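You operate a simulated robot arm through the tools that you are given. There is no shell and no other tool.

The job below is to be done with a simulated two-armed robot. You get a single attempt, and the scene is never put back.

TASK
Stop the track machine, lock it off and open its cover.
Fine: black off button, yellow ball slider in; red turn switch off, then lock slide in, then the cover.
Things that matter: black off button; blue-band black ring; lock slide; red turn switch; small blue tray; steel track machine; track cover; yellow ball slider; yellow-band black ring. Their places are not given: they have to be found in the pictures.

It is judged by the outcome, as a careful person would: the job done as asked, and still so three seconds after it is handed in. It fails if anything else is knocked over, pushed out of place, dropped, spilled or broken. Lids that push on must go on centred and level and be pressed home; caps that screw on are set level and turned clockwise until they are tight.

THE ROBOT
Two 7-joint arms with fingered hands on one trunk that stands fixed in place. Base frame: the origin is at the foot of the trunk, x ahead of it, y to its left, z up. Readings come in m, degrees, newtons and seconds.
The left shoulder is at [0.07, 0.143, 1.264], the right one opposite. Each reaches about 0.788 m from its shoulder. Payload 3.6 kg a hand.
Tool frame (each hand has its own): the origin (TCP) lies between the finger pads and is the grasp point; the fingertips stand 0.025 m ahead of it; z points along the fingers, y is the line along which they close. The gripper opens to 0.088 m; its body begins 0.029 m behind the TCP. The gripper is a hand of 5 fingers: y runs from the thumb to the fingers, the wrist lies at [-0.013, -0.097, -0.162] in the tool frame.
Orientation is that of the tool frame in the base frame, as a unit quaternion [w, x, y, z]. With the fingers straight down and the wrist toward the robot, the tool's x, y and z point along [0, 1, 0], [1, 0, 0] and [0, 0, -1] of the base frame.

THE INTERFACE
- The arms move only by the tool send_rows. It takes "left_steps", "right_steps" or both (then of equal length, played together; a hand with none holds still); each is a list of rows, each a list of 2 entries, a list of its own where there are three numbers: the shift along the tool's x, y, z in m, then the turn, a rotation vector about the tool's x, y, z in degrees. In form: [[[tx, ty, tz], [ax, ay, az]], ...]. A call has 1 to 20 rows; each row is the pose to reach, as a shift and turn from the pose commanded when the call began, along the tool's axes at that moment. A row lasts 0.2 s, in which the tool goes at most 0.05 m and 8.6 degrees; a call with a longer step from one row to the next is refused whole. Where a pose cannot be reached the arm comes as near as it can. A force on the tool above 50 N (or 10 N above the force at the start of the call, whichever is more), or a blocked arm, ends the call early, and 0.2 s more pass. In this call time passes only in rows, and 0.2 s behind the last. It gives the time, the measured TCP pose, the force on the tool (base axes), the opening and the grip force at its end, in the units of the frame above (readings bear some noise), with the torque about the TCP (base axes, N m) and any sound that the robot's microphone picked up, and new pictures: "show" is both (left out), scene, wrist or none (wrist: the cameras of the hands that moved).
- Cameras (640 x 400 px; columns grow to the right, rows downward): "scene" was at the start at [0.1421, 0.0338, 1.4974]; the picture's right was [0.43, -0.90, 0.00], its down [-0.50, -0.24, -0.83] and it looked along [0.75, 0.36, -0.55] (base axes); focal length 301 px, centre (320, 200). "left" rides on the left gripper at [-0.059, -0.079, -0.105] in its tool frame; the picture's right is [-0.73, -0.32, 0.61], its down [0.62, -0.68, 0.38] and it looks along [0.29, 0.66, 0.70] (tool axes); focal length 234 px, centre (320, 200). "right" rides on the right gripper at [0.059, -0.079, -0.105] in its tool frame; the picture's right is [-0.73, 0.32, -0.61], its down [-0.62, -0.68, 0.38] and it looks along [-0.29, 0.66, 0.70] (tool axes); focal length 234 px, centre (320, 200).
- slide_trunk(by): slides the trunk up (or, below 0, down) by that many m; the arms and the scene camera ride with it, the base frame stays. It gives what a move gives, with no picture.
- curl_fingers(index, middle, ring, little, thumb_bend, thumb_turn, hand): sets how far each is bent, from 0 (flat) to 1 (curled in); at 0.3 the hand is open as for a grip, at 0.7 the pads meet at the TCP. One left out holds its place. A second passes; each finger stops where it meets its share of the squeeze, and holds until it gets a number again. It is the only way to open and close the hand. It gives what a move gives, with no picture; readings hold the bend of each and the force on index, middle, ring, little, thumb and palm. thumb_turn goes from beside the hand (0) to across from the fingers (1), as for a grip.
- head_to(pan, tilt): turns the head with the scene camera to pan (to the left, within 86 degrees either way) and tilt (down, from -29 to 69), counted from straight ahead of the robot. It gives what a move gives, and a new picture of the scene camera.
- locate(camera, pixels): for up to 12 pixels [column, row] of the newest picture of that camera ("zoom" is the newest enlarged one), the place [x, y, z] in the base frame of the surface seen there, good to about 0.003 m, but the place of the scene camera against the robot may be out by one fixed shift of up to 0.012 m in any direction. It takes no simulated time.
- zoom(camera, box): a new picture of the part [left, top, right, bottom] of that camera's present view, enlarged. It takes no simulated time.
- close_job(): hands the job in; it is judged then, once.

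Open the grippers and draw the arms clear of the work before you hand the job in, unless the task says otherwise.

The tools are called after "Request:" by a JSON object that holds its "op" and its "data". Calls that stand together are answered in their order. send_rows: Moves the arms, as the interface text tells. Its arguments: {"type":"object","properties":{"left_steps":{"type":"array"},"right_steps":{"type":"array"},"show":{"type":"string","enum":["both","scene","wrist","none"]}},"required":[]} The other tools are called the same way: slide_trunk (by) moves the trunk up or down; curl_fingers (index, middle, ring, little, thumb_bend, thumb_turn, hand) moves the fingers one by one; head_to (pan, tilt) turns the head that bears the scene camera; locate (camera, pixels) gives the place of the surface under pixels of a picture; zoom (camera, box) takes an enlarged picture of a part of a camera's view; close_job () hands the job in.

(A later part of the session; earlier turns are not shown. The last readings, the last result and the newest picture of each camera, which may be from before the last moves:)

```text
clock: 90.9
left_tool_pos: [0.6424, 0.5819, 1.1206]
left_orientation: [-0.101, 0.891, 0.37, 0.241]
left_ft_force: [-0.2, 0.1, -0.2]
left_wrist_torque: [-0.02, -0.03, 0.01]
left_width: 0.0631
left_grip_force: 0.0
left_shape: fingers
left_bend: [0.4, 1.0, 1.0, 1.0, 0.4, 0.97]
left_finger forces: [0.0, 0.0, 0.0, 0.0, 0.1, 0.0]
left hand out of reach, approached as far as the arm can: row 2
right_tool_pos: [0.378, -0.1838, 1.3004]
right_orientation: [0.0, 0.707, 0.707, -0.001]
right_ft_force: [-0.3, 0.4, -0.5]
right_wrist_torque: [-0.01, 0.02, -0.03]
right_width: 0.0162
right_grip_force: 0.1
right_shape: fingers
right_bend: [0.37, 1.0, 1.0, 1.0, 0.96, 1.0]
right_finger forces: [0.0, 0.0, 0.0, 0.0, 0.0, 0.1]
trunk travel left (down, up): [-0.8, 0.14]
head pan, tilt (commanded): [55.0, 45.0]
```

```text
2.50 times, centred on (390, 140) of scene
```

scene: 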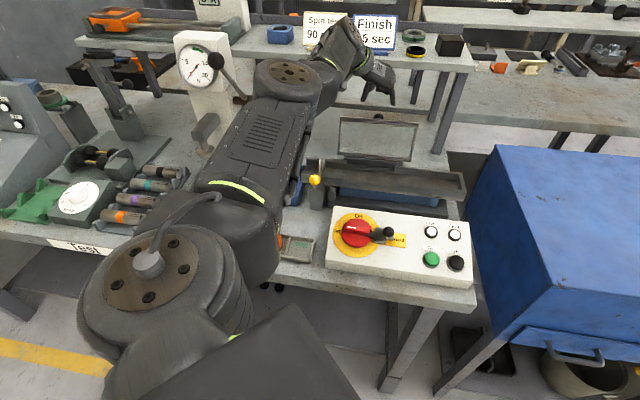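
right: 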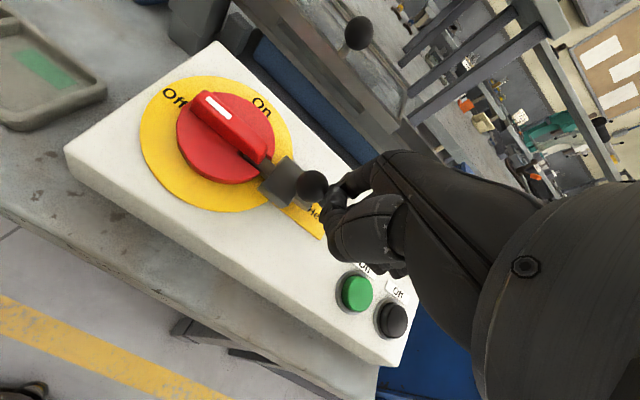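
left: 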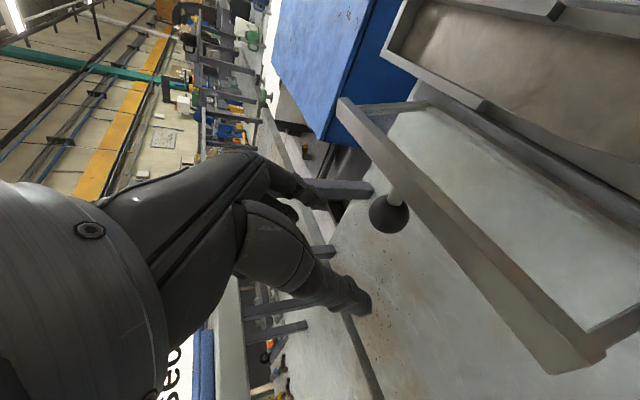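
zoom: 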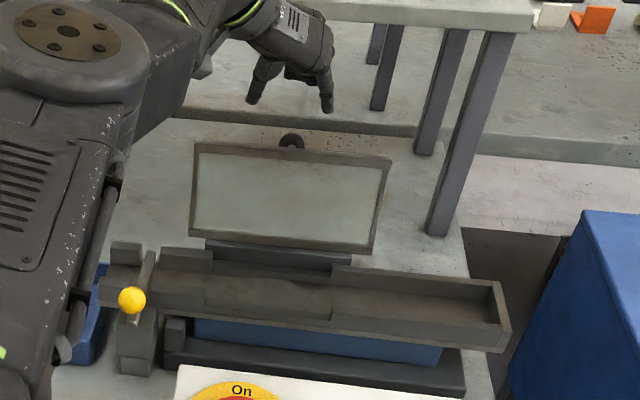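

The hand is clear and the cover keeps standing. I measure its angle again to see whether it rests at its stop.

Request:
{"op": "locate", "data": {"camera": "left", "pixels": [[355, 120], [420, 180], [500, 260], [390, 215], [560, 345], [410, 108], [600, 325]]}}

Request:
{"op": "locate", "data": {"camera": "scene", "pixels": [[345, 118], [380, 121], [414, 125], [340, 155], [375, 160], [408, 162], [376, 117]]}}

```text
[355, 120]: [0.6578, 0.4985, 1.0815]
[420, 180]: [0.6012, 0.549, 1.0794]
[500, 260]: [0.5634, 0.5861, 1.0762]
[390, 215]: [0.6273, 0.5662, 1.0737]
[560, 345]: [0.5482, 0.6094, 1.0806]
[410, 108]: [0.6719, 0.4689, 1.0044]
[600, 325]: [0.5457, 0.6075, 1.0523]
```

```text
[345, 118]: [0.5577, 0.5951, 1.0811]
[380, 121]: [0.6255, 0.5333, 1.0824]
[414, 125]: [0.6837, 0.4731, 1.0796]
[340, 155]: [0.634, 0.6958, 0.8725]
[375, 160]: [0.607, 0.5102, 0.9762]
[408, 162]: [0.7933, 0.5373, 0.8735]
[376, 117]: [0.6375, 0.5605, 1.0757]
```

The cover leans about 10–12° past vertical and rests stably. I now lift the left hand up and back over it, well clear, for a last check.

Request:
{"op": "send_rows", "data": {"left_steps": [[[0.0073, 0, -0.0244], [0, 0, 0]], [[0.0146, 0, -0.0488], [0, 0, 0]], [[0.0043, 0, -0.083], [0, 0, 0]], [[-0.0061, 0, -0.1164], [0, 0, 0]], [[-0.033, 0, -0.138], [0, 0, 0]], [[-0.059, 0, -0.16], [0, 0, 0]], [[-0.085, 0, -0.181], [0, 0, 0]]], "show": "both"}}

Request:
{"op": "zoom", "data": {"camera": "scene", "box": [300, 80, 480, 280]}}

```text
clock: 92.5
left_tool_pos: [0.636, 0.5598, 1.2674]
left_orientation: [-0.101, 0.892, 0.369, 0.24]
left_ft_force: [-0.5, -0.4, 0.5]
left_wrist_torque: [0.01, 0.01, -0.03]
left_width: 0.0633
left_grip_force: 0.0
left_shape: fingers
left_bend: [0.4, 1.0, 1.0, 1.0, 0.4, 0.97]
left_finger forces: [0.0, 0.1, 0.1, 0.0, 0.0, 0.1]
left hand out of reach, approached as far as the arm can: row 1, 2, 3, 4, 5, 6, 7
right_tool_pos: [0.3782, -0.186, 1.2997]
right_orientation: [-0.001, 0.707, 0.708, 0.0]
right_ft_force: [-0.2, -0.5, 0.5]
right_wrist_torque: [0.02, -0.01, 0.02]
right_width: 0.0162
right_grip_force: 0.1
right_shape: fingers
right_bend: [0.37, 1.0, 1.0, 1.0, 0.96, 1.0]
right_finger forces: [0.0, 0.0, 0.1, 0.0, 0.1, 0.0]
trunk travel left (down, up): [-0.8, 0.14]
head pan, tilt (commanded): [55.0, 45.0]
```

scene: 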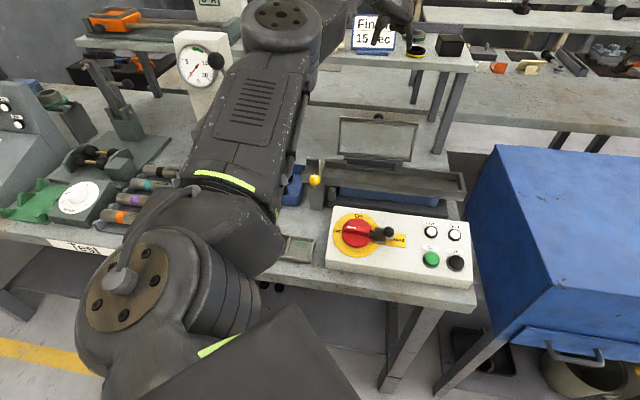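
left: 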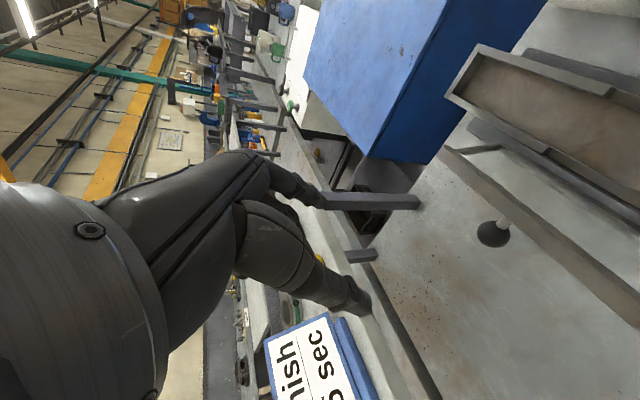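

```text
2.00 times, centred on (390, 180) of scene
```

zoom: 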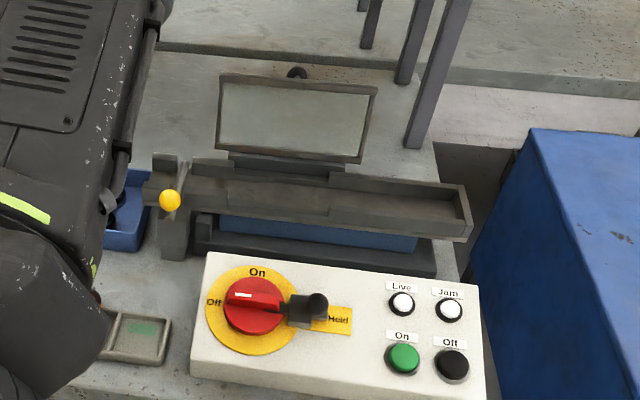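

The panel state is right: Off, Held, Live out, yellow slider in, and the cover open. I bring the left hand back to the robot's side of the cover, staying high.

Request:
{"op": "send_rows", "data": {"left_steps": [[[-0.0355, 0, -0.0132], [0, 0, 0]], [[-0.071, 0, -0.0264], [0, 0, 0]], [[-0.1065, 0, -0.0395], [0, 0, 0]], [[-0.142, 0, -0.0527], [0, 0, 0]]], "show": "both"}}

```text
clock: 93.5
left_tool_pos: [0.6448, 0.542, 1.2835]
left_orientation: [-0.101, 0.892, 0.37, 0.239]
left_ft_force: [0.4, -1.0, 0.1]
left_wrist_torque: [0.0, -0.03, -0.03]
left_width: 0.0632
left_grip_force: 0.1
left_shape: fingers
left_bend: [0.4, 1.0, 1.0, 1.0, 0.4, 0.97]
left_finger forces: [0.0, 0.0, 0.0, 0.1, 0.0, 0.1]
left hand out of reach, approached as far as the arm can: row 1, 2, 3, 4
right_tool_pos: [0.3779, -0.1855, 1.3003]
right_orientation: [-0.001, 0.707, 0.707, 0.001]
right_ft_force: [0.0, 1.3, 0.3]
right_wrist_torque: [0.01, 0.03, 0.01]
right_width: 0.0166
right_grip_force: 0.0
right_shape: fingers
right_bend: [0.37, 1.0, 1.0, 1.0, 0.96, 1.0]
right_finger forces: [0.1, 0.0, 0.0, 0.1, 0.1, 0.0]
trunk travel left (down, up): [-0.8, 0.14]
head pan, tilt (commanded): [55.0, 45.0]
```

scene: 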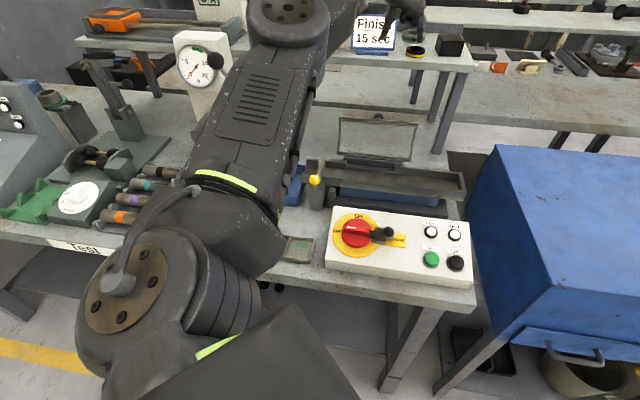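
left: 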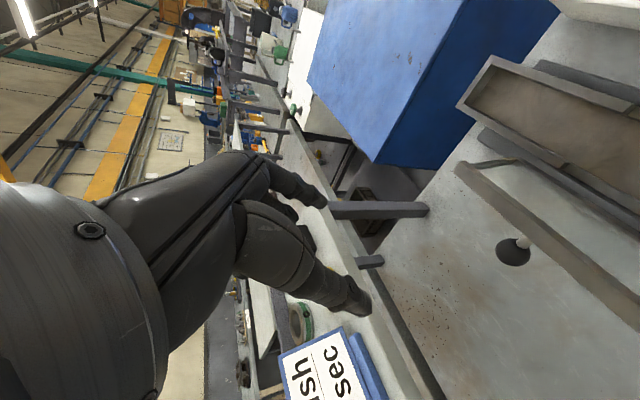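

The arm is caught at a joint limit in this yaw. I turn the hand back to yaw 0 while retreating toward its earlier rest position, away from the cover.

Request:
{"op": "send_rows", "data": {"left_steps": [[[-0.0088, -0.0189, -0.016], [1.45, -3.6, -5.5]], [[-0.0175, -0.0378, -0.0321], [2.9, -7.15, -11]], [[-0.0263, -0.0566, -0.0482], [4.35, -10.7, -16.5]], [[-0.035, -0.0755, -0.0642], [5.8, -14.3, -22]], [[-0.0438, -0.0944, -0.0803], [7.25, -17.9, -27.4]], [[-0.0525, -0.1133, -0.0963], [8.7, -21.5, -32.9]], [[-0.0613, -0.1321, -0.1124], [10.15, -25, -38.4]], [[-0.07, -0.151, -0.1284], [11.6, -28.6, -43.9]]], "show": "both"}}

```text
clock: 95.3
left_tool_pos: [0.4479, 0.5628, 1.3584]
left_orientation: [0.002, 0.707, 0.708, 0.001]
left_ft_force: [0.5, 0.5, 0.0]
left_wrist_torque: [-0.04, 0.0, 0.04]
left_width: 0.0637
left_grip_force: 0.1
left_shape: fingers
left_bend: [0.4, 1.0, 1.0, 1.0, 0.4, 0.97]
left_finger forces: [0.0, 0.0, 0.1, 0.0, 0.0, 0.0]
left hand out of reach, approached as far as the arm can: row 1, 2, 3, 4, 5, 6
right_tool_pos: [0.3803, -0.1798, 1.2986]
right_orientation: [0.001, 0.707, 0.707, -0.001]
right_ft_force: [-0.4, 0.9, 0.0]
right_wrist_torque: [-0.03, 0.0, 0.04]
right_width: 0.0166
right_grip_force: 0.1
right_shape: fingers
right_bend: [0.37, 1.0, 1.0, 1.0, 0.96, 1.0]
right_finger forces: [0.0, 0.0, 0.0, 0.0, 0.0, 0.0]
trunk travel left (down, up): [-0.8, 0.14]
head pan, tilt (commanded): [55.0, 45.0]
```

scene: 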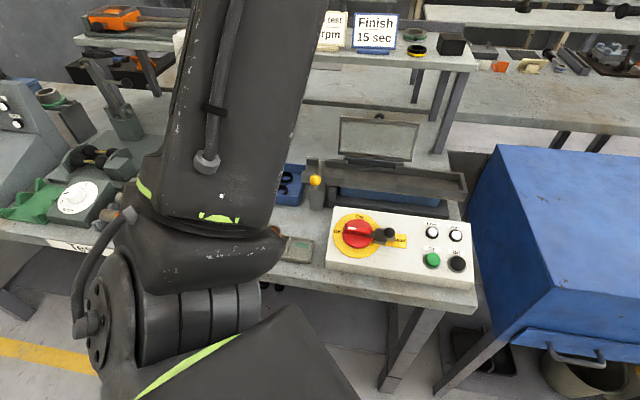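
left: 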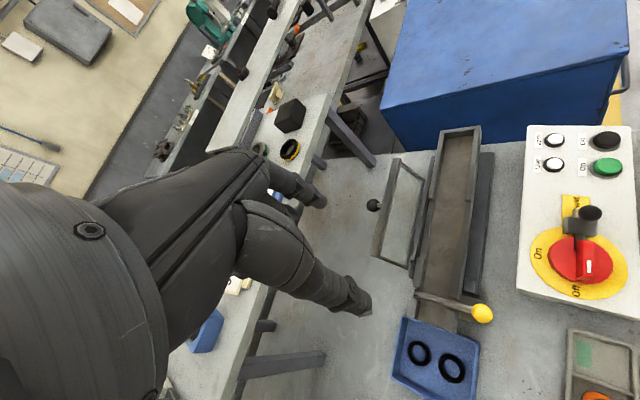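

The left hand is back in a free posture. This view from above shows the whole machine; I zoom in on it to verify every part.

Request:
{"op": "zoom", "data": {"camera": "left", "box": [350, 110, 640, 400]}}

Request:
{"op": "zoom", "data": {"camera": "scene", "box": [280, 100, 480, 290]}}

```text
1.38 times, centred on (495, 255) of left
```

zoom: 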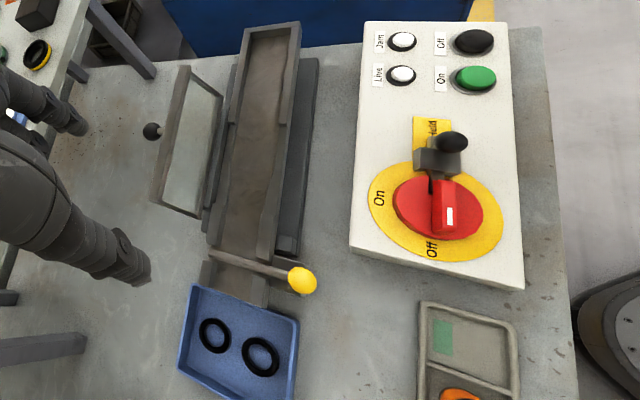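

```text
2.11 times, centred on (380, 195) of scene
```

zoom: 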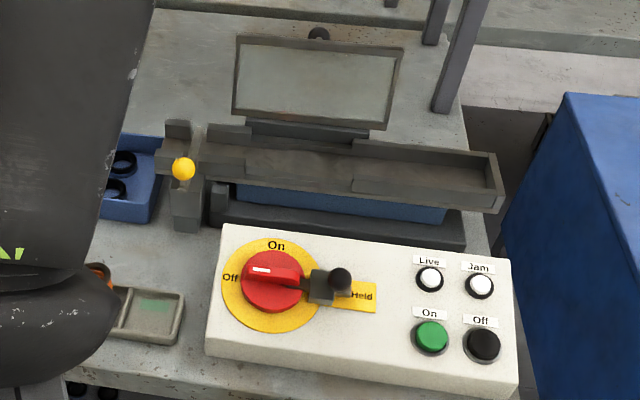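

Everything is in its required state: yellow rod across the track, switch Off, slide "Held", cover up, tray and rings in place. To be sure the cover is fully back, I'll give it one gentle push from the robot's side; first I close the fingers and come down in front of it.

Request:
{"op": "curl_fingers", "data": {"hand": "left", "index": 0.7, "thumb_bend": 0.7}}

Request:
{"op": "send_rows", "data": {"left_steps": [[[-0.027, 0.01, 0.028], [0, 0, 0]], [[-0.053, 0.021, 0.055], [0, 0, 0]], [[-0.08, 0.031, 0.083], [0, 0, 0]], [[-0.106, 0.042, 0.11], [0, 0, 0]], [[-0.133, 0.052, 0.138], [0, 0, 0]], [[-0.133, 0.052, 0.178], [0, 0, 0]], [[-0.133, 0.052, 0.218], [0, 0, 0]], [[-0.133, 0.052, 0.255], [0, 0, 0]]], "show": "both"}}

Request:
{"op": "zoom", "data": {"camera": "left", "box": [260, 90, 520, 310]}}

```text
clock: 96.3
left_tool_pos: [0.4474, 0.556, 1.36]
left_orientation: [0.002, 0.706, 0.708, 0.001]
left_ft_force: [-0.5, 0.0, 0.5]
left_wrist_torque: [0.01, 0.01, 0.0]
left_width: 0.0
left_grip_force: 0.1
left_shape: fingers
left_bend: [0.7, 1.0, 1.0, 1.0, 0.7, 1.0]
left_finger forces: [0.0, 0.0, 0.0, 0.0, 0.0, 0.0]
right_tool_pos: [0.3765, -0.1858, 1.2991]
right_orientation: [0.0, 0.707, 0.707, 0.0]
right_ft_force: [-0.3, 0.0, 0.3]
right_wrist_torque: [-0.04, 0.02, 0.0]
right_width: 0.0164
right_grip_force: 0.1
right_shape: fingers
right_bend: [0.37, 1.0, 1.0, 1.0, 0.96, 1.0]
right_finger forces: [0.0, 0.0, 0.1, 0.0, 0.0, 0.1]
trunk travel left (down, up): [-0.8, 0.14]
head pan, tilt (commanded): [55.0, 45.0]
```

```text
clock: 98.1
left_tool_pos: [0.501, 0.4262, 1.1045]
left_orientation: [0.001, 0.706, 0.708, 0.003]
left_ft_force: [-0.5, 0.0, 0.1]
left_wrist_torque: [0.02, 0.0, 0.0]
left_width: 0.0001
left_grip_force: 0.0
left_shape: fingers
left_bend: [0.7, 1.0, 1.0, 1.0, 0.7, 1.0]
left_finger forces: [0.0, 0.0, 0.1, 0.0, 0.0, 0.0]
right_tool_pos: [0.3784, -0.1847, 1.2989]
right_orientation: [0.0, 0.707, 0.707, 0.0]
right_ft_force: [-0.1, 0.6, 0.4]
right_wrist_torque: [0.01, 0.01, 0.0]
right_width: 0.0163
right_grip_force: 0.0
right_shape: fingers
right_bend: [0.37, 1.0, 1.0, 1.0, 0.96, 1.0]
right_finger forces: [0.0, 0.1, 0.1, 0.0, 0.0, 0.0]
trunk travel left (down, up): [-0.8, 0.14]
head pan, tilt (commanded): [55.0, 45.0]
```

scene: 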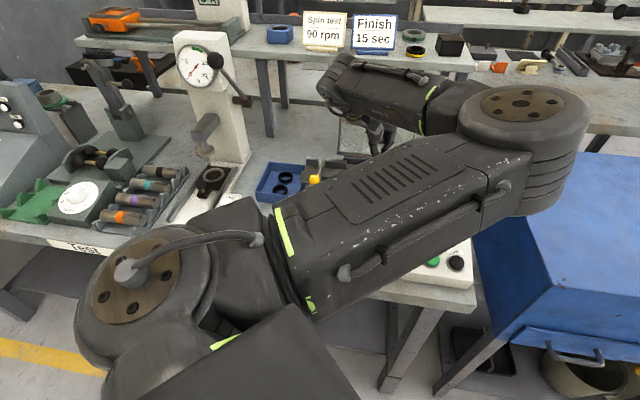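
left: 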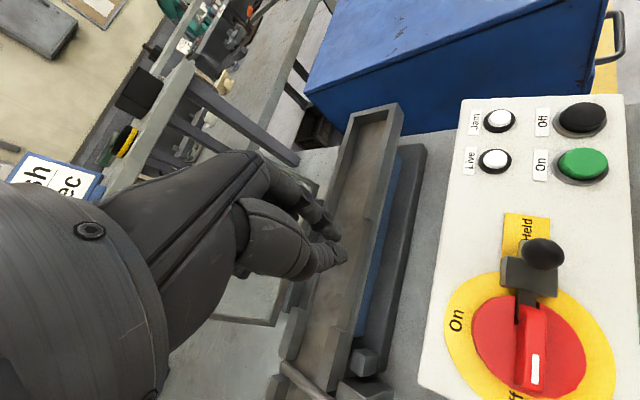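

```text
1.82 times, centred on (390, 200) of left
```

zoom: 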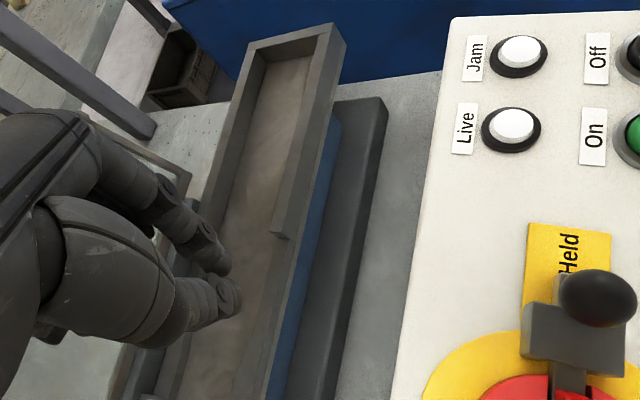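

The hand is in front of the open cover. I lower 0.03 m and move toward the cover along (0.7,0.7), stopping short of contact (s ≈ 0.745).

Request:
{"op": "send_rows", "data": {"left_steps": [[[0.014, 0.014, 0.015], [0, 0, 0]], [[0.03, 0.03, 0.03], [0, 0, 0]], [[0.046, 0.046, 0.03], [0, 0, 0]], [[0.062, 0.062, 0.03], [0, 0, 0]]], "show": "both"}}

Request:
{"op": "zoom", "data": {"camera": "left", "box": [200, 130, 460, 330]}}

```text
clock: 99.1
left_tool_pos: [0.5623, 0.4905, 1.0752]
left_orientation: [0.001, 0.706, 0.708, 0.001]
left_ft_force: [-0.8, -0.7, -0.4]
left_wrist_torque: [0.01, -0.03, 0.02]
left_width: 0.0001
left_grip_force: 0.1
left_shape: fingers
left_bend: [0.7, 1.0, 1.0, 1.0, 0.7, 1.0]
left_finger forces: [0.0, 0.0, 0.0, 0.0, 0.0, 0.0]
right_tool_pos: [0.3776, -0.1836, 1.2995]
right_orientation: [0.0, 0.707, 0.707, 0.0]
right_ft_force: [-0.3, 0.0, 0.8]
right_wrist_torque: [-0.02, 0.03, 0.01]
right_width: 0.0167
right_grip_force: 0.0
right_shape: fingers
right_bend: [0.37, 1.0, 1.0, 1.0, 0.96, 1.0]
right_finger forces: [0.0, 0.0, 0.1, 0.0, 0.0, 0.0]
trunk travel left (down, up): [-0.8, 0.14]
head pan, tilt (commanded): [55.0, 45.0]
```

scene: 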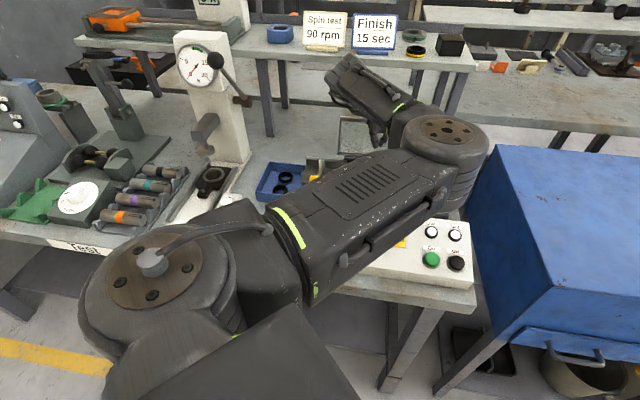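
left: 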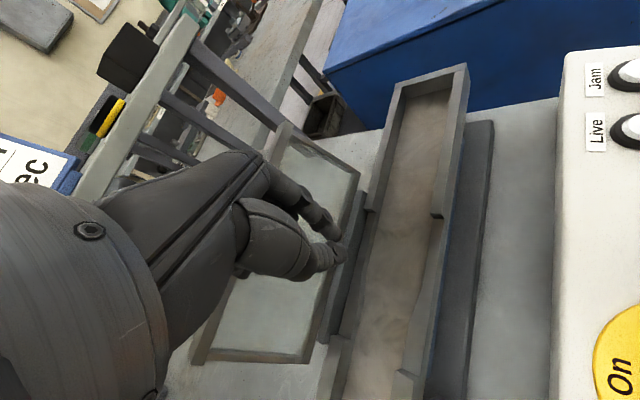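

```text
2.00 times, centred on (330, 230) of left
```

zoom: 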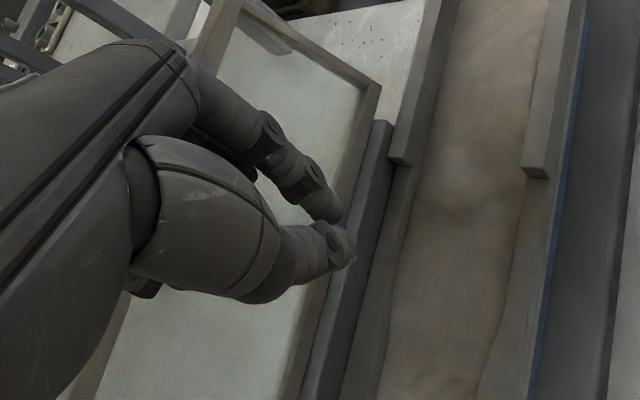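

No contact yet (TCP s ≈ 0.744). I advance 0.02 m slowly.

Request:
{"op": "send_rows", "data": {"left_steps": [[[0.0035, 0.0035, 0], [0, 0, 0]], [[0.007, 0.007, 0], [0, 0, 0]], [[0.0105, 0.0105, 0], [0, 0, 0]], [[0.014, 0.014, 0], [0, 0, 0]]], "show": "wrist"}}

Request:
{"op": "locate", "data": {"camera": "left", "pixels": [[285, 130], [280, 155], [210, 330], [250, 355], [300, 355], [360, 170]]}}

```text
clock: 100.1
left_tool_pos: [0.5742, 0.5022, 1.0752]
left_orientation: [0.002, 0.707, 0.708, 0.002]
left_ft_force: [0.3, 0.3, 0.1]
left_wrist_torque: [-0.01, 0.0, 0.02]
left_width: 0.0
left_grip_force: 0.0
left_shape: fingers
left_bend: [0.7, 1.0, 1.0, 1.0, 0.7, 1.0]
left_finger forces: [0.0, 0.0, 0.1, 0.1, 0.0, 0.1]
right_tool_pos: [0.3784, -0.1849, 1.3001]
right_orientation: [0.0, 0.707, 0.707, 0.0]
right_ft_force: [0.2, -0.3, 0.4]
right_wrist_torque: [0.01, -0.01, -0.02]
right_width: 0.0165
right_grip_force: 0.0
right_shape: fingers
right_bend: [0.37, 1.0, 1.0, 1.0, 0.96, 1.0]
right_finger forces: [0.0, 0.1, 0.0, 0.0, 0.0, 0.0]
trunk travel left (down, up): [-0.8, 0.14]
head pan, tilt (commanded): [55.0, 45.0]
```

left: 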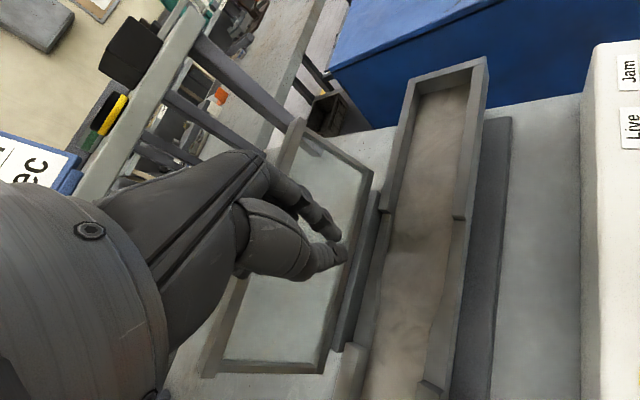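

```text
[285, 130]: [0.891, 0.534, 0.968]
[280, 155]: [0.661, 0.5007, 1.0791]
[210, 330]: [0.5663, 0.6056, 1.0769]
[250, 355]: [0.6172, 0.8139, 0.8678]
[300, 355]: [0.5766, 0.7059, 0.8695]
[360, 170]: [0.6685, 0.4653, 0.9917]
```

Still no contact. I advance in small steps another 0.02 m.

Request:
{"op": "send_rows", "data": {"left_steps": [[[0.0035, 0.0035, 0], [0, 0, 0]], [[0.007, 0.007, 0], [0, 0, 0]], [[0.0105, 0.0105, 0], [0, 0, 0]], [[0.014, 0.014, 0], [0, 0, 0]]], "show": "wrist"}}

Request:
{"op": "zoom", "data": {"camera": "left", "box": [200, 110, 420, 310]}}

```text
clock: 101.1
left_tool_pos: [0.59, 0.5153, 1.0767]
left_orientation: [0.001, 0.706, 0.708, 0.002]
left_ft_force: [-0.7, -0.1, 0.1]
left_wrist_torque: [-0.02, -0.02, -0.02]
left_width: 0.0001
left_grip_force: 0.0
left_shape: fingers
left_bend: [0.7, 1.0, 1.0, 1.0, 0.7, 1.0]
left_finger forces: [0.1, 0.0, 0.0, 0.1, 0.0, 0.0]
right_tool_pos: [0.3785, -0.1838, 1.2988]
right_orientation: [0.0, 0.708, 0.707, 0.0]
right_ft_force: [0.5, 0.0, 0.6]
right_wrist_torque: [-0.01, 0.01, 0.0]
right_width: 0.0164
right_grip_force: 0.0
right_shape: fingers
right_bend: [0.37, 1.0, 1.0, 1.0, 0.96, 1.0]
right_finger forces: [0.0, 0.0, 0.1, 0.0, 0.1, 0.0]
trunk travel left (down, up): [-0.8, 0.14]
head pan, tilt (commanded): [55.0, 45.0]
```

left: 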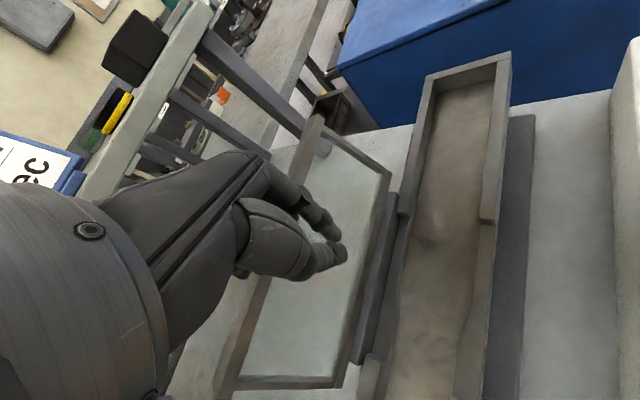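

```text
2.00 times, centred on (310, 210) of left
```

zoom: 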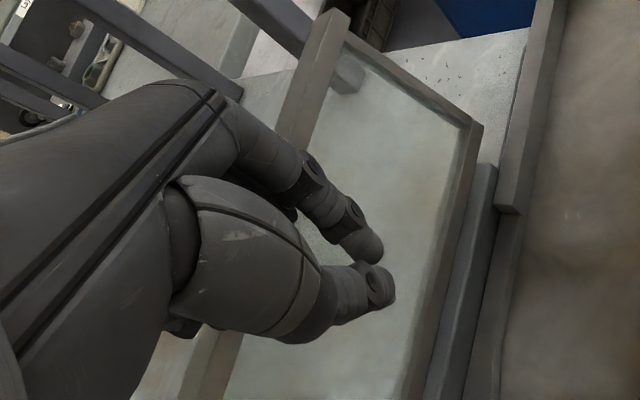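

Request:
{"op": "locate", "data": {"camera": "zoom", "pixels": [[335, 30], [300, 110], [210, 370], [465, 130], [370, 245], [345, 75]]}}

Request:
{"op": "send_rows", "data": {"left_steps": [[[0.0035, 0.0035, 0], [0, 0, 0]], [[0.007, 0.007, 0], [0, 0, 0]]], "show": "wrist"}}

Request:
{"op": "zoom", "data": {"camera": "left", "box": [200, 110, 420, 310]}}

```text
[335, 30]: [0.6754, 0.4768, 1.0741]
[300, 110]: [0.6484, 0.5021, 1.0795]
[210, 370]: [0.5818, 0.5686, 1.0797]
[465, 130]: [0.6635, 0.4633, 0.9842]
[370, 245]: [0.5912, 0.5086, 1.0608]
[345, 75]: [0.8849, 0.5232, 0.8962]
```

```text
clock: 101.7
left_tool_pos: [0.5962, 0.5215, 1.0769]
left_orientation: [0.001, 0.707, 0.707, 0.003]
left_ft_force: [-0.4, -1.2, 0.2]
left_wrist_torque: [0.02, 0.04, -0.01]
left_width: 0.0001
left_grip_force: 0.2
left_shape: fingers
left_bend: [0.7, 1.0, 1.0, 1.0, 0.7, 1.0]
left_finger forces: [0.0, 0.5, 0.1, 0.0, 0.0, 0.0]
right_tool_pos: [0.3768, -0.1841, 1.3]
right_orientation: [0.0, 0.707, 0.707, 0.001]
right_ft_force: [-0.7, -0.6, 0.0]
right_wrist_torque: [0.0, 0.0, -0.02]
right_width: 0.0165
right_grip_force: 0.0
right_shape: fingers
right_bend: [0.37, 1.0, 1.0, 1.0, 0.96, 1.0]
right_finger forces: [0.0, 0.0, 0.1, 0.0, 0.0, 0.0]
trunk travel left (down, up): [-0.8, 0.14]
head pan, tilt (commanded): [55.0, 45.0]
```

left: 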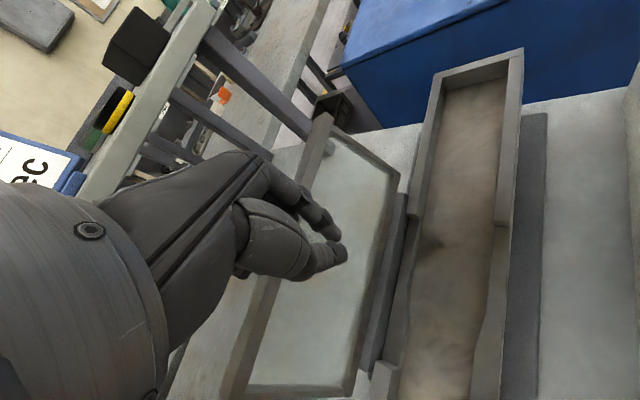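

```text
2.00 times, centred on (310, 210) of left
```

zoom: 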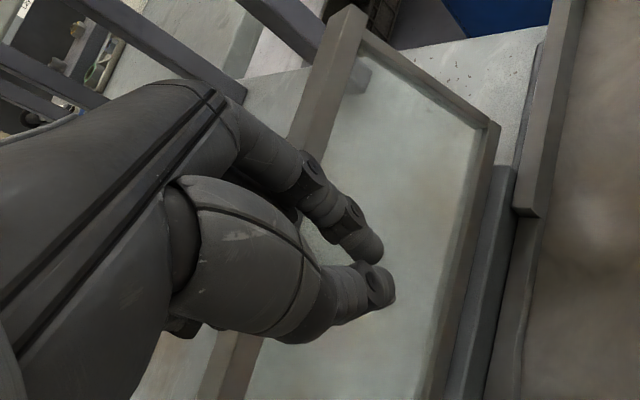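

The middle finger's knuckle now just touches (0.5 N). I push 8 mm more in small steps to see whether it resists.

Request:
{"op": "send_rows", "data": {"left_steps": [[[0.002, 0.002, 0], [0, 0, 0]], [[0.004, 0.004, 0], [0, 0, 0]], [[0.006, 0.006, 0], [0, 0, 0]]], "show": "wrist"}}

Request:
{"op": "zoom", "data": {"camera": "left", "box": [200, 110, 420, 310]}}

Request:
{"op": "locate", "data": {"camera": "zoom", "pixels": [[335, 60], [310, 110], [230, 360], [480, 140]]}}

```text
clock: 102.5
left_tool_pos: [0.6006, 0.5285, 1.075]
left_orientation: [0.001, 0.707, 0.708, 0.002]
left_ft_force: [-0.5, -0.1, 0.0]
left_wrist_torque: [-0.01, 0.03, -0.01]
left_width: 0.0001
left_grip_force: 0.4
left_shape: fingers
left_bend: [0.7, 1.0, 1.0, 1.0, 0.7, 1.0]
left_finger forces: [0.1, 0.6, 0.1, 0.0, 0.0, 0.0]
right_tool_pos: [0.3776, -0.1845, 1.3003]
right_orientation: [0.0, 0.707, 0.707, 0.0]
right_ft_force: [-0.3, -0.4, -0.5]
right_wrist_torque: [-0.01, -0.01, 0.01]
right_width: 0.0165
right_grip_force: 0.1
right_shape: fingers
right_bend: [0.37, 1.0, 1.0, 1.0, 0.96, 1.0]
right_finger forces: [0.1, 0.1, 0.0, 0.0, 0.0, 0.1]
trunk travel left (down, up): [-0.8, 0.14]
head pan, tilt (commanded): [55.0, 45.0]
```

left: 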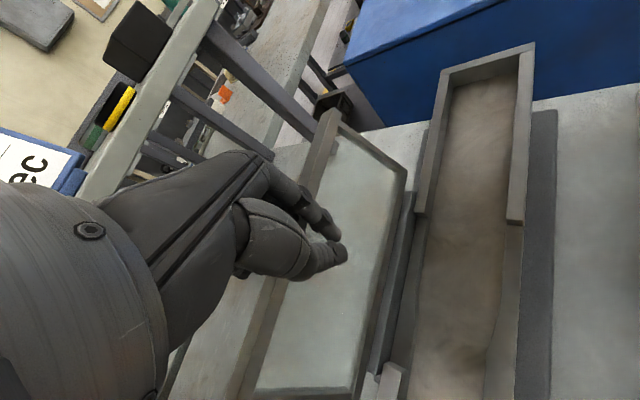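

```text
2.00 times, centred on (310, 210) of left
```

zoom: 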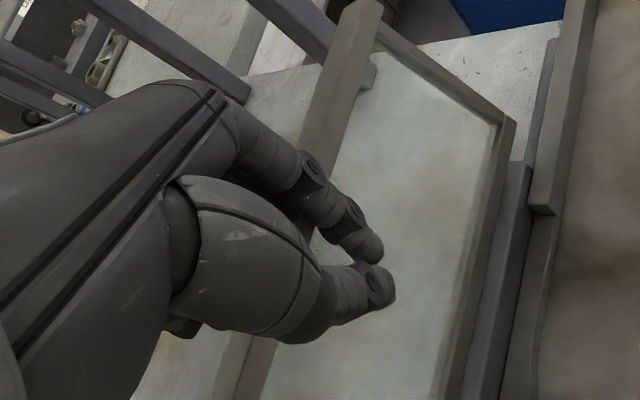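

```text
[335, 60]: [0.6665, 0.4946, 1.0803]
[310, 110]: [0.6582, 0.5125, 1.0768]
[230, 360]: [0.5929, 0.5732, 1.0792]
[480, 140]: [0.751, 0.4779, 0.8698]
```

The cover moved further (rail s 0.813 → 0.825) with only 0.6 N: it is held by friction and not yet at its stop. I keep pushing it gently further back.

Request:
{"op": "send_rows", "data": {"left_steps": [[[0.003, 0.003, 0.0005], [0, 0, 0]], [[0.006, 0.006, 0.001], [0, 0, 0]], [[0.009, 0.009, 0.002], [0, 0, 0]], [[0.012, 0.012, 0.003], [0, 0, 0]]], "show": "wrist"}}

Request:
{"op": "zoom", "data": {"camera": "left", "box": [200, 110, 420, 310]}}

Request:
{"op": "locate", "data": {"camera": "zoom", "pixels": [[350, 60], [325, 110], [250, 360], [480, 140], [500, 130]]}}

```text
clock: 103.5
left_tool_pos: [0.6082, 0.5316, 1.0785]
left_orientation: [0.001, 0.707, 0.707, 0.005]
left_ft_force: [-21.5, -29.1, 3.8]
left_wrist_torque: [0.01, -0.06, -0.43]
left_width: 0.0001
left_grip_force: 17.6
left_shape: fingers
left_bend: [0.7, 1.0, 1.0, 1.0, 0.67, 1.0]
left_finger forces: [35.3, 0.1, 0.1, 0.0, 0.1, 0.0]
right_tool_pos: [0.3701, -0.1933, 1.3015]
right_orientation: [0.0, 0.707, 0.707, 0.004]
right_ft_force: [-0.1, 0.4, 0.1]
right_wrist_torque: [-0.02, 0.01, -0.01]
right_width: 0.0162
right_grip_force: 0.2
right_shape: fingers
right_bend: [0.37, 1.0, 1.0, 1.0, 0.96, 1.0]
right_finger forces: [0.0, 0.0, 0.0, 0.0, 0.1, 0.0]
trunk travel left (down, up): [-0.8, 0.14]
head pan, tilt (commanded): [55.0, 45.0]
```

left: 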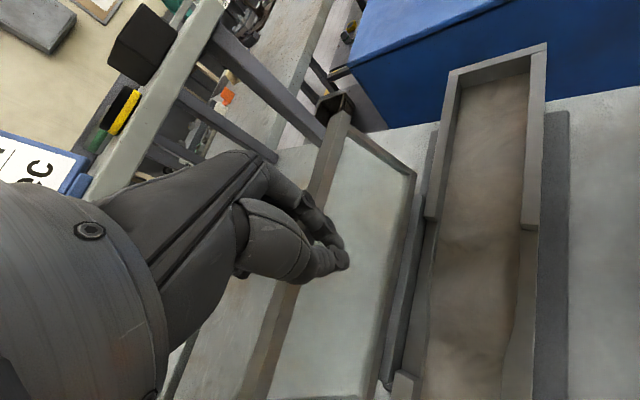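

```text
2.00 times, centred on (310, 210) of left
```

zoom: 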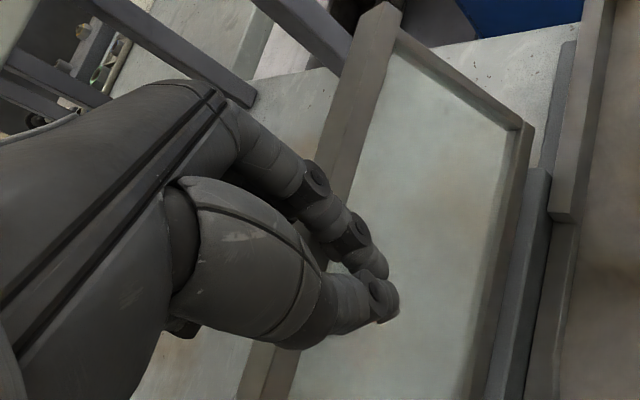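

```text
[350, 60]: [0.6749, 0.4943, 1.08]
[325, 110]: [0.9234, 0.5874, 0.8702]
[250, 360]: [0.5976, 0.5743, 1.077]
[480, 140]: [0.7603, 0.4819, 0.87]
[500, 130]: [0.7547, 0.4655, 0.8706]
```

The force rose to ~36 N: the cover is now at its open stop. I back the hand off along −s and lift clear.

Request:
{"op": "send_rows", "data": {"left_steps": [[[-0.006, -0.006, 0], [0, 0, 0]], [[-0.02, -0.02, 0], [0, 0, 0]], [[-0.045, -0.045, 0], [0, 0, 0]], [[-0.075, -0.075, -0.02], [0, 0, 0]], [[-0.09, -0.09, -0.06], [0, 0, 0]], [[-0.09, -0.09, -0.1], [0, 0, 0]], [[-0.09, -0.09, -0.14], [0, 0, 0]]], "show": "both"}}

```text
clock: 105.1
left_tool_pos: [0.5234, 0.4524, 1.2104]
left_orientation: [0.001, 0.707, 0.708, 0.001]
left_ft_force: [0.3, -0.7, 0.1]
left_wrist_torque: [-0.04, 0.0, 0.01]
left_width: 0.0
left_grip_force: 0.2
left_shape: fingers
left_bend: [0.7, 1.0, 1.0, 1.0, 0.7, 1.0]
left_finger forces: [0.1, 0.0, 0.0, 0.0, 0.0, 0.0]
right_tool_pos: [0.3775, -0.184, 1.2991]
right_orientation: [-0.001, 0.707, 0.707, 0.0]
right_ft_force: [0.7, 0.3, 0.2]
right_wrist_torque: [0.0, 0.0, -0.01]
right_width: 0.0166
right_grip_force: 0.0
right_shape: fingers
right_bend: [0.37, 1.0, 1.0, 1.0, 0.96, 1.0]
right_finger forces: [0.0, 0.0, 0.0, 0.0, 0.0, 0.0]
trunk travel left (down, up): [-0.8, 0.14]
head pan, tilt (commanded): [55.0, 45.0]
```

scene: 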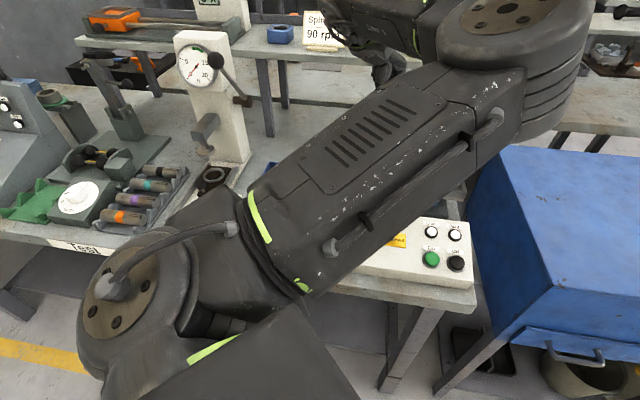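
left: 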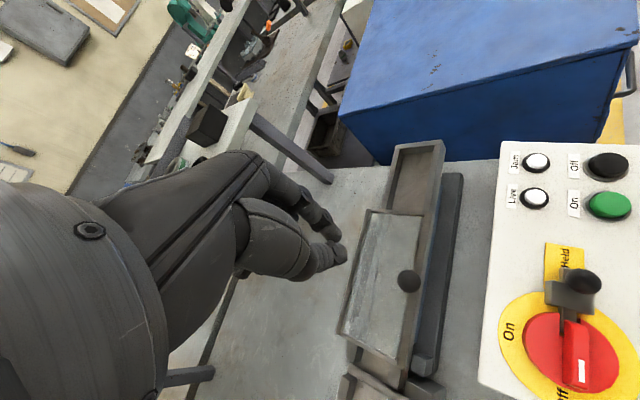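

The wrist view shows the cover down on the track again (knob at (408,281)): it followed the hand or rebounded. I zoom to check its state.

Request:
{"op": "zoom", "data": {"camera": "left", "box": [300, 120, 640, 400]}}

Request:
{"op": "locate", "data": {"camera": "left", "pixels": [[408, 281], [370, 215], [418, 220], [345, 330], [395, 350], [385, 280]]}}

```text
1.43 times, centred on (470, 260) of left
```

zoom: 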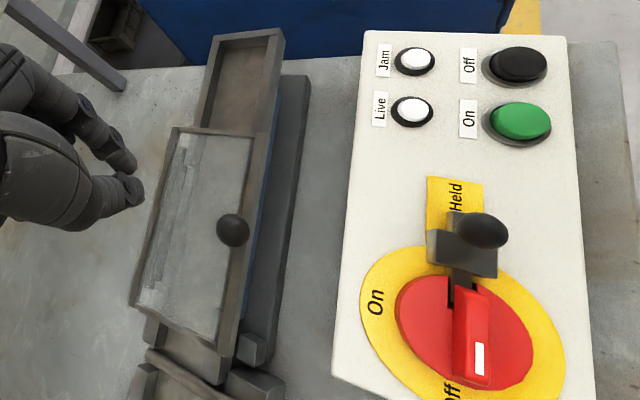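

```text
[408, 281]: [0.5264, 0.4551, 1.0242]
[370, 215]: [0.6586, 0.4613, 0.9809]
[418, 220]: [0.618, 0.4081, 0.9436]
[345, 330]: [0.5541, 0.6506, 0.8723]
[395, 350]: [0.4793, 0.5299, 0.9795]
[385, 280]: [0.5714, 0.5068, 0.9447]
```

The cover is shut again – most likely a curled knuckle hooked its rail as I drew back. I'll reopen it the proven way (pinch, arc, release past vertical) and not press it to the stop. First, open thumb/index and yaw the hand back to −45°.

Request:
{"op": "curl_fingers", "data": {"hand": "left", "index": 0.45, "thumb_bend": 0.45, "thumb_turn": 0.98}}

Request:
{"op": "send_rows", "data": {"left_steps": [[[-0.006, -0.0076, 0.003], [0, 0, 6.4]], [[-0.012, -0.0151, 0.006], [0, 0, 12.9]], [[-0.018, -0.0227, 0.009], [0, 0, 19.3]], [[-0.024, -0.0303, 0.011], [0, 0, 25.7]], [[-0.03, -0.0379, 0.014], [0, 0, 32.1]], [[-0.036, -0.0454, 0.017], [0, 0, 38.6]], [[-0.042, -0.053, 0.02], [0, 0, 45]]], "show": "both"}}

```text
clock: 106.1
left_tool_pos: [0.5226, 0.4516, 1.2111]
left_orientation: [0.001, 0.706, 0.708, 0.002]
left_ft_force: [0.0, 0.7, 0.2]
left_wrist_torque: [-0.01, 0.02, 0.01]
left_width: 0.0521
left_grip_force: 0.1
left_shape: fingers
left_bend: [0.45, 1.0, 1.0, 1.0, 0.45, 0.97]
left_finger forces: [0.0, 0.1, 0.0, 0.0, 0.0, 0.1]
right_tool_pos: [0.3775, -0.1846, 1.2997]
right_orientation: [0.0, 0.707, 0.707, 0.0]
right_ft_force: [1.4, -0.2, 0.5]
right_wrist_torque: [-0.02, -0.01, 0.03]
right_width: 0.0162
right_grip_force: 0.1
right_shape: fingers
right_bend: [0.37, 1.0, 1.0, 1.0, 0.96, 1.0]
right_finger forces: [0.1, 0.1, 0.0, 0.0, 0.0, 0.1]
trunk travel left (down, up): [-0.8, 0.14]
head pan, tilt (commanded): [55.0, 45.0]
```

```text
clock: 107.7
left_tool_pos: [0.4698, 0.4073, 1.1905]
left_orientation: [0.002, 0.924, 0.383, 0.002]
left_ft_force: [-0.9, -0.1, -0.2]
left_wrist_torque: [0.0, 0.01, -0.01]
left_width: 0.0521
left_grip_force: 0.1
left_shape: fingers
left_bend: [0.45, 1.0, 1.0, 1.0, 0.45, 0.97]
left_finger forces: [0.0, 0.0, 0.1, 0.0, 0.0, 0.0]
right_tool_pos: [0.3785, -0.1844, 1.3003]
right_orientation: [0.0, 0.707, 0.707, 0.0]
right_ft_force: [0.0, -0.4, 0.1]
right_wrist_torque: [0.01, 0.01, 0.01]
right_width: 0.0164
right_grip_force: 0.1
right_shape: fingers
right_bend: [0.37, 1.0, 1.0, 1.0, 0.96, 1.0]
right_finger forces: [0.0, 0.0, 0.1, 0.1, 0.0, 0.0]
trunk travel left (down, up): [-0.8, 0.14]
head pan, tilt (commanded): [55.0, 45.0]
```

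scene: 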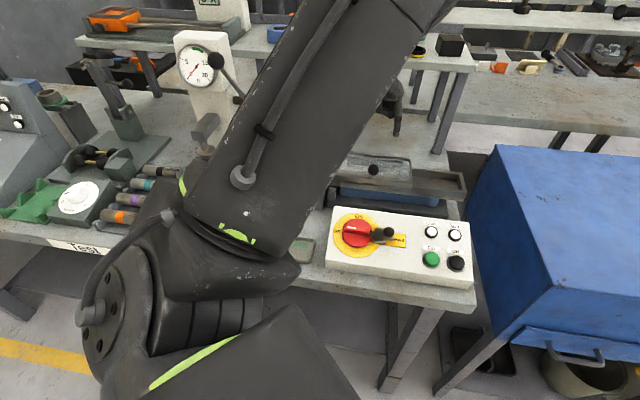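
left: 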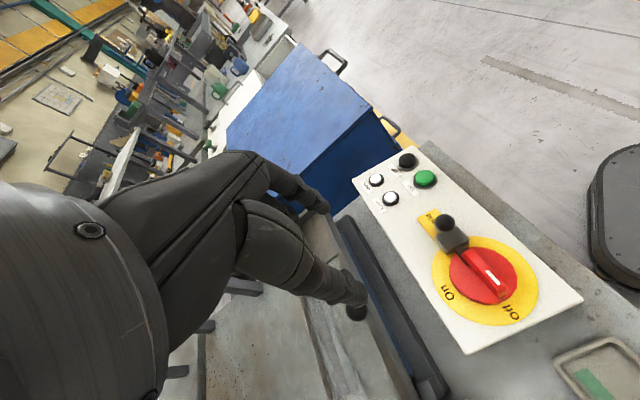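

Now I pitch forward 35° and descend to the pre-grasp pose behind the knob.

Request:
{"op": "send_rows", "data": {"left_steps": [[[0.006, 0.001, 0.02], [0, 7, 0]], [[0.012, 0.002, 0.04], [0, 14, 0]], [[0.018, 0.003, 0.06], [0, 21, 0]], [[0.024, 0.0045, 0.08], [0, 28, 0]], [[0.0329, 0.006, 0.1083], [0, 35, 0]]], "show": "wrist"}}

Request:
{"op": "zoom", "data": {"camera": "left", "box": [240, 130, 500, 310]}}

```text
clock: 108.9
left_tool_pos: [0.4988, 0.4287, 1.0843]
left_orientation: [-0.117, 0.881, 0.364, 0.28]
left_ft_force: [0.3, -0.5, 0.8]
left_wrist_torque: [-0.01, -0.01, -0.01]
left_width: 0.0523
left_grip_force: 0.0
left_shape: fingers
left_bend: [0.45, 1.0, 1.0, 1.0, 0.45, 0.97]
left_finger forces: [0.0, 0.0, 0.1, 0.0, 0.0, 0.0]
right_tool_pos: [0.3788, -0.1848, 1.2998]
right_orientation: [-0.001, 0.707, 0.707, 0.0]
right_ft_force: [0.1, -0.2, 0.4]
right_wrist_torque: [0.01, -0.01, 0.01]
right_width: 0.0164
right_grip_force: 0.1
right_shape: fingers
right_bend: [0.37, 1.0, 1.0, 1.0, 0.96, 1.0]
right_finger forces: [0.1, 0.0, 0.1, 0.1, 0.0, 0.0]
trunk travel left (down, up): [-0.8, 0.14]
head pan, tilt (commanded): [55.0, 45.0]
```

left: 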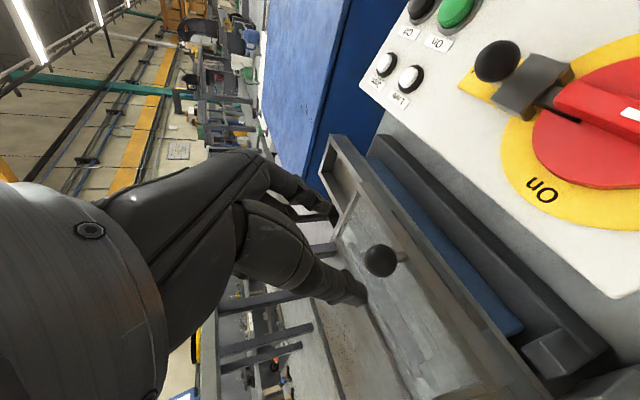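

```text
2.22 times, centred on (370, 220) of left
```

zoom: 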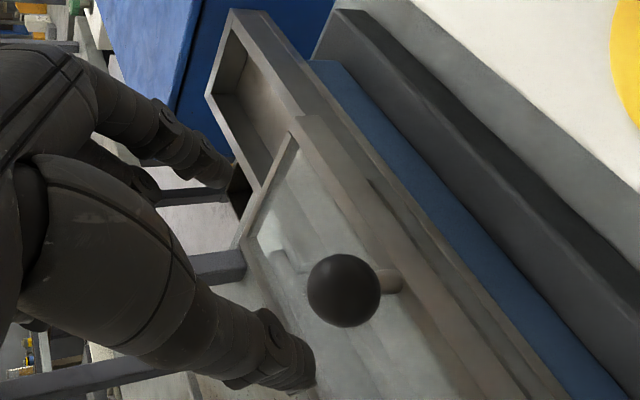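

Request:
{"op": "locate", "data": {"camera": "zoom", "pixels": [[343, 290], [228, 175], [303, 368], [390, 280]]}}

```text
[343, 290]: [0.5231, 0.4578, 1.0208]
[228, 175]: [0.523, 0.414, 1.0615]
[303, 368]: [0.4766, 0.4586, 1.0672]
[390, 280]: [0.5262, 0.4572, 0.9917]
```

Ball sits at tool (−0.002, +0.0015, +0.085). I advance 0.079 m along the fingers (with +2 mm in y) and pinch moderately.

Request:
{"op": "send_rows", "data": {"left_steps": [[[0, 0.0025, 0.025], [0, 0, 0]], [[0, 0.0025, 0.05], [0, 0, 0]], [[0, 0.0025, 0.07], [0, 0, 0]], [[0, 0.0025, 0.079], [0, 0, 0]]], "show": "none"}}

Request:
{"op": "curl_fingers", "data": {"hand": "left", "index": 0.74, "thumb_bend": 0.74}}

Request:
{"op": "send_rows", "data": {"left_steps": [[[0, 0, 0], [0, 0, 0]]], "show": "wrist"}}

Request:
{"op": "zoom", "data": {"camera": "left", "box": [240, 130, 460, 310]}}

```text
clock: 109.9
left_tool_pos: [0.5327, 0.4571, 1.0208]
left_orientation: [-0.115, 0.881, 0.365, 0.279]
left_ft_force: [1.3, -0.4, 1.0]
left_wrist_torque: [-0.02, -0.03, -0.01]
left_width: 0.0523
left_grip_force: 0.0
left_shape: fingers
left_bend: [0.45, 1.0, 1.0, 1.0, 0.45, 0.97]
left_finger forces: [0.0, 0.0, 0.1, 0.1, 0.1, 0.0]
right_tool_pos: [0.3788, -0.1839, 1.3013]
right_orientation: [0.0, 0.707, 0.707, 0.0]
right_ft_force: [-0.1, -0.4, 0.8]
right_wrist_torque: [-0.02, -0.02, 0.0]
right_width: 0.0163
right_grip_force: 0.1
right_shape: fingers
right_bend: [0.37, 1.0, 1.0, 1.0, 0.96, 1.0]
right_finger forces: [0.0, 0.0, 0.0, 0.0, 0.0, 0.0]
trunk travel left (down, up): [-0.8, 0.14]
head pan, tilt (commanded): [55.0, 45.0]
```

```text
clock: 110.9
left_tool_pos: [0.5298, 0.4575, 1.019]
left_orientation: [-0.114, 0.88, 0.366, 0.279]
left_ft_force: [-1.0, 6.9, -2.0]
left_wrist_torque: [0.05, -0.01, 0.06]
left_width: 0.0107
left_grip_force: 10.3
left_shape: fingers
left_bend: [0.72, 1.0, 1.0, 1.0, 0.65, 1.0]
left_finger forces: [7.8, 0.0, 0.1, 0.1, 12.5, 0.0]
right_tool_pos: [0.3774, -0.1823, 1.3006]
right_orientation: [0.001, 0.707, 0.707, 0.0]
right_ft_force: [0.3, -0.2, 0.2]
right_wrist_torque: [-0.01, 0.01, -0.02]
right_width: 0.0166
right_grip_force: 0.1
right_shape: fingers
right_bend: [0.37, 1.0, 1.0, 1.0, 0.96, 1.0]
right_finger forces: [0.0, 0.0, 0.0, 0.0, 0.1, 0.0]
trunk travel left (down, up): [-0.8, 0.14]
head pan, tilt (commanded): [55.0, 45.0]
```

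```text
clock: 111.3
left_tool_pos: [0.5322, 0.4584, 1.019]
left_orientation: [-0.115, 0.88, 0.366, 0.279]
left_ft_force: [-2.1, 7.3, -2.7]
left_wrist_torque: [0.05, 0.04, 0.02]
left_width: 0.0109
left_grip_force: 10.8
left_shape: fingers
left_bend: [0.72, 1.0, 1.0, 1.0, 0.65, 1.0]
left_finger forces: [7.7, 0.0, 0.0, 0.0, 12.6, 0.0]
right_tool_pos: [0.3778, -0.1819, 1.3002]
right_orientation: [0.001, 0.707, 0.707, 0.0]
right_ft_force: [-0.4, -0.4, 0.0]
right_wrist_torque: [0.03, 0.01, 0.02]
right_width: 0.0165
right_grip_force: 0.1
right_shape: fingers
right_bend: [0.37, 1.0, 1.0, 1.0, 0.96, 1.0]
right_finger forces: [0.0, 0.1, 0.1, 0.1, 0.0, 0.1]
trunk travel left (down, up): [-0.8, 0.14]
head pan, tilt (commanded): [55.0, 45.0]
```

left: 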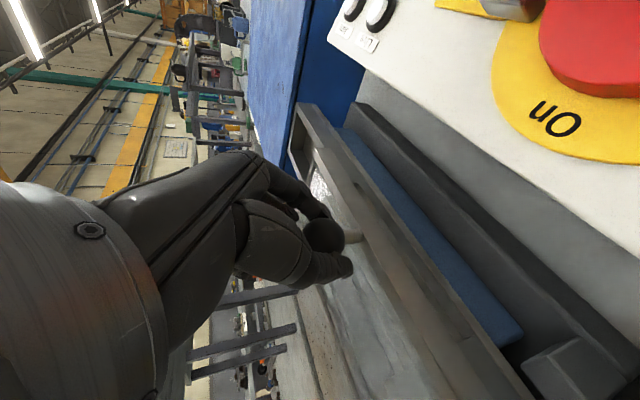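

```text
2.22 times, centred on (350, 220) of left
```

zoom: 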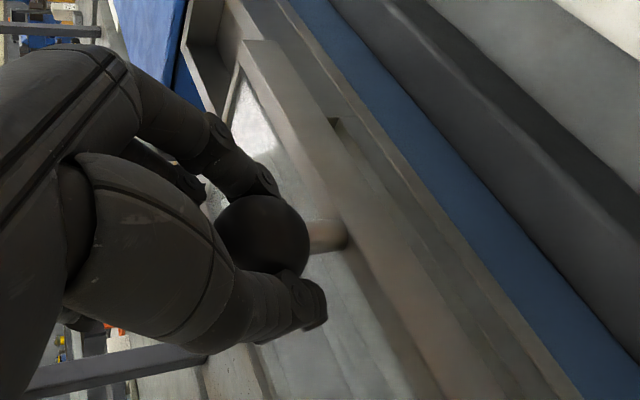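

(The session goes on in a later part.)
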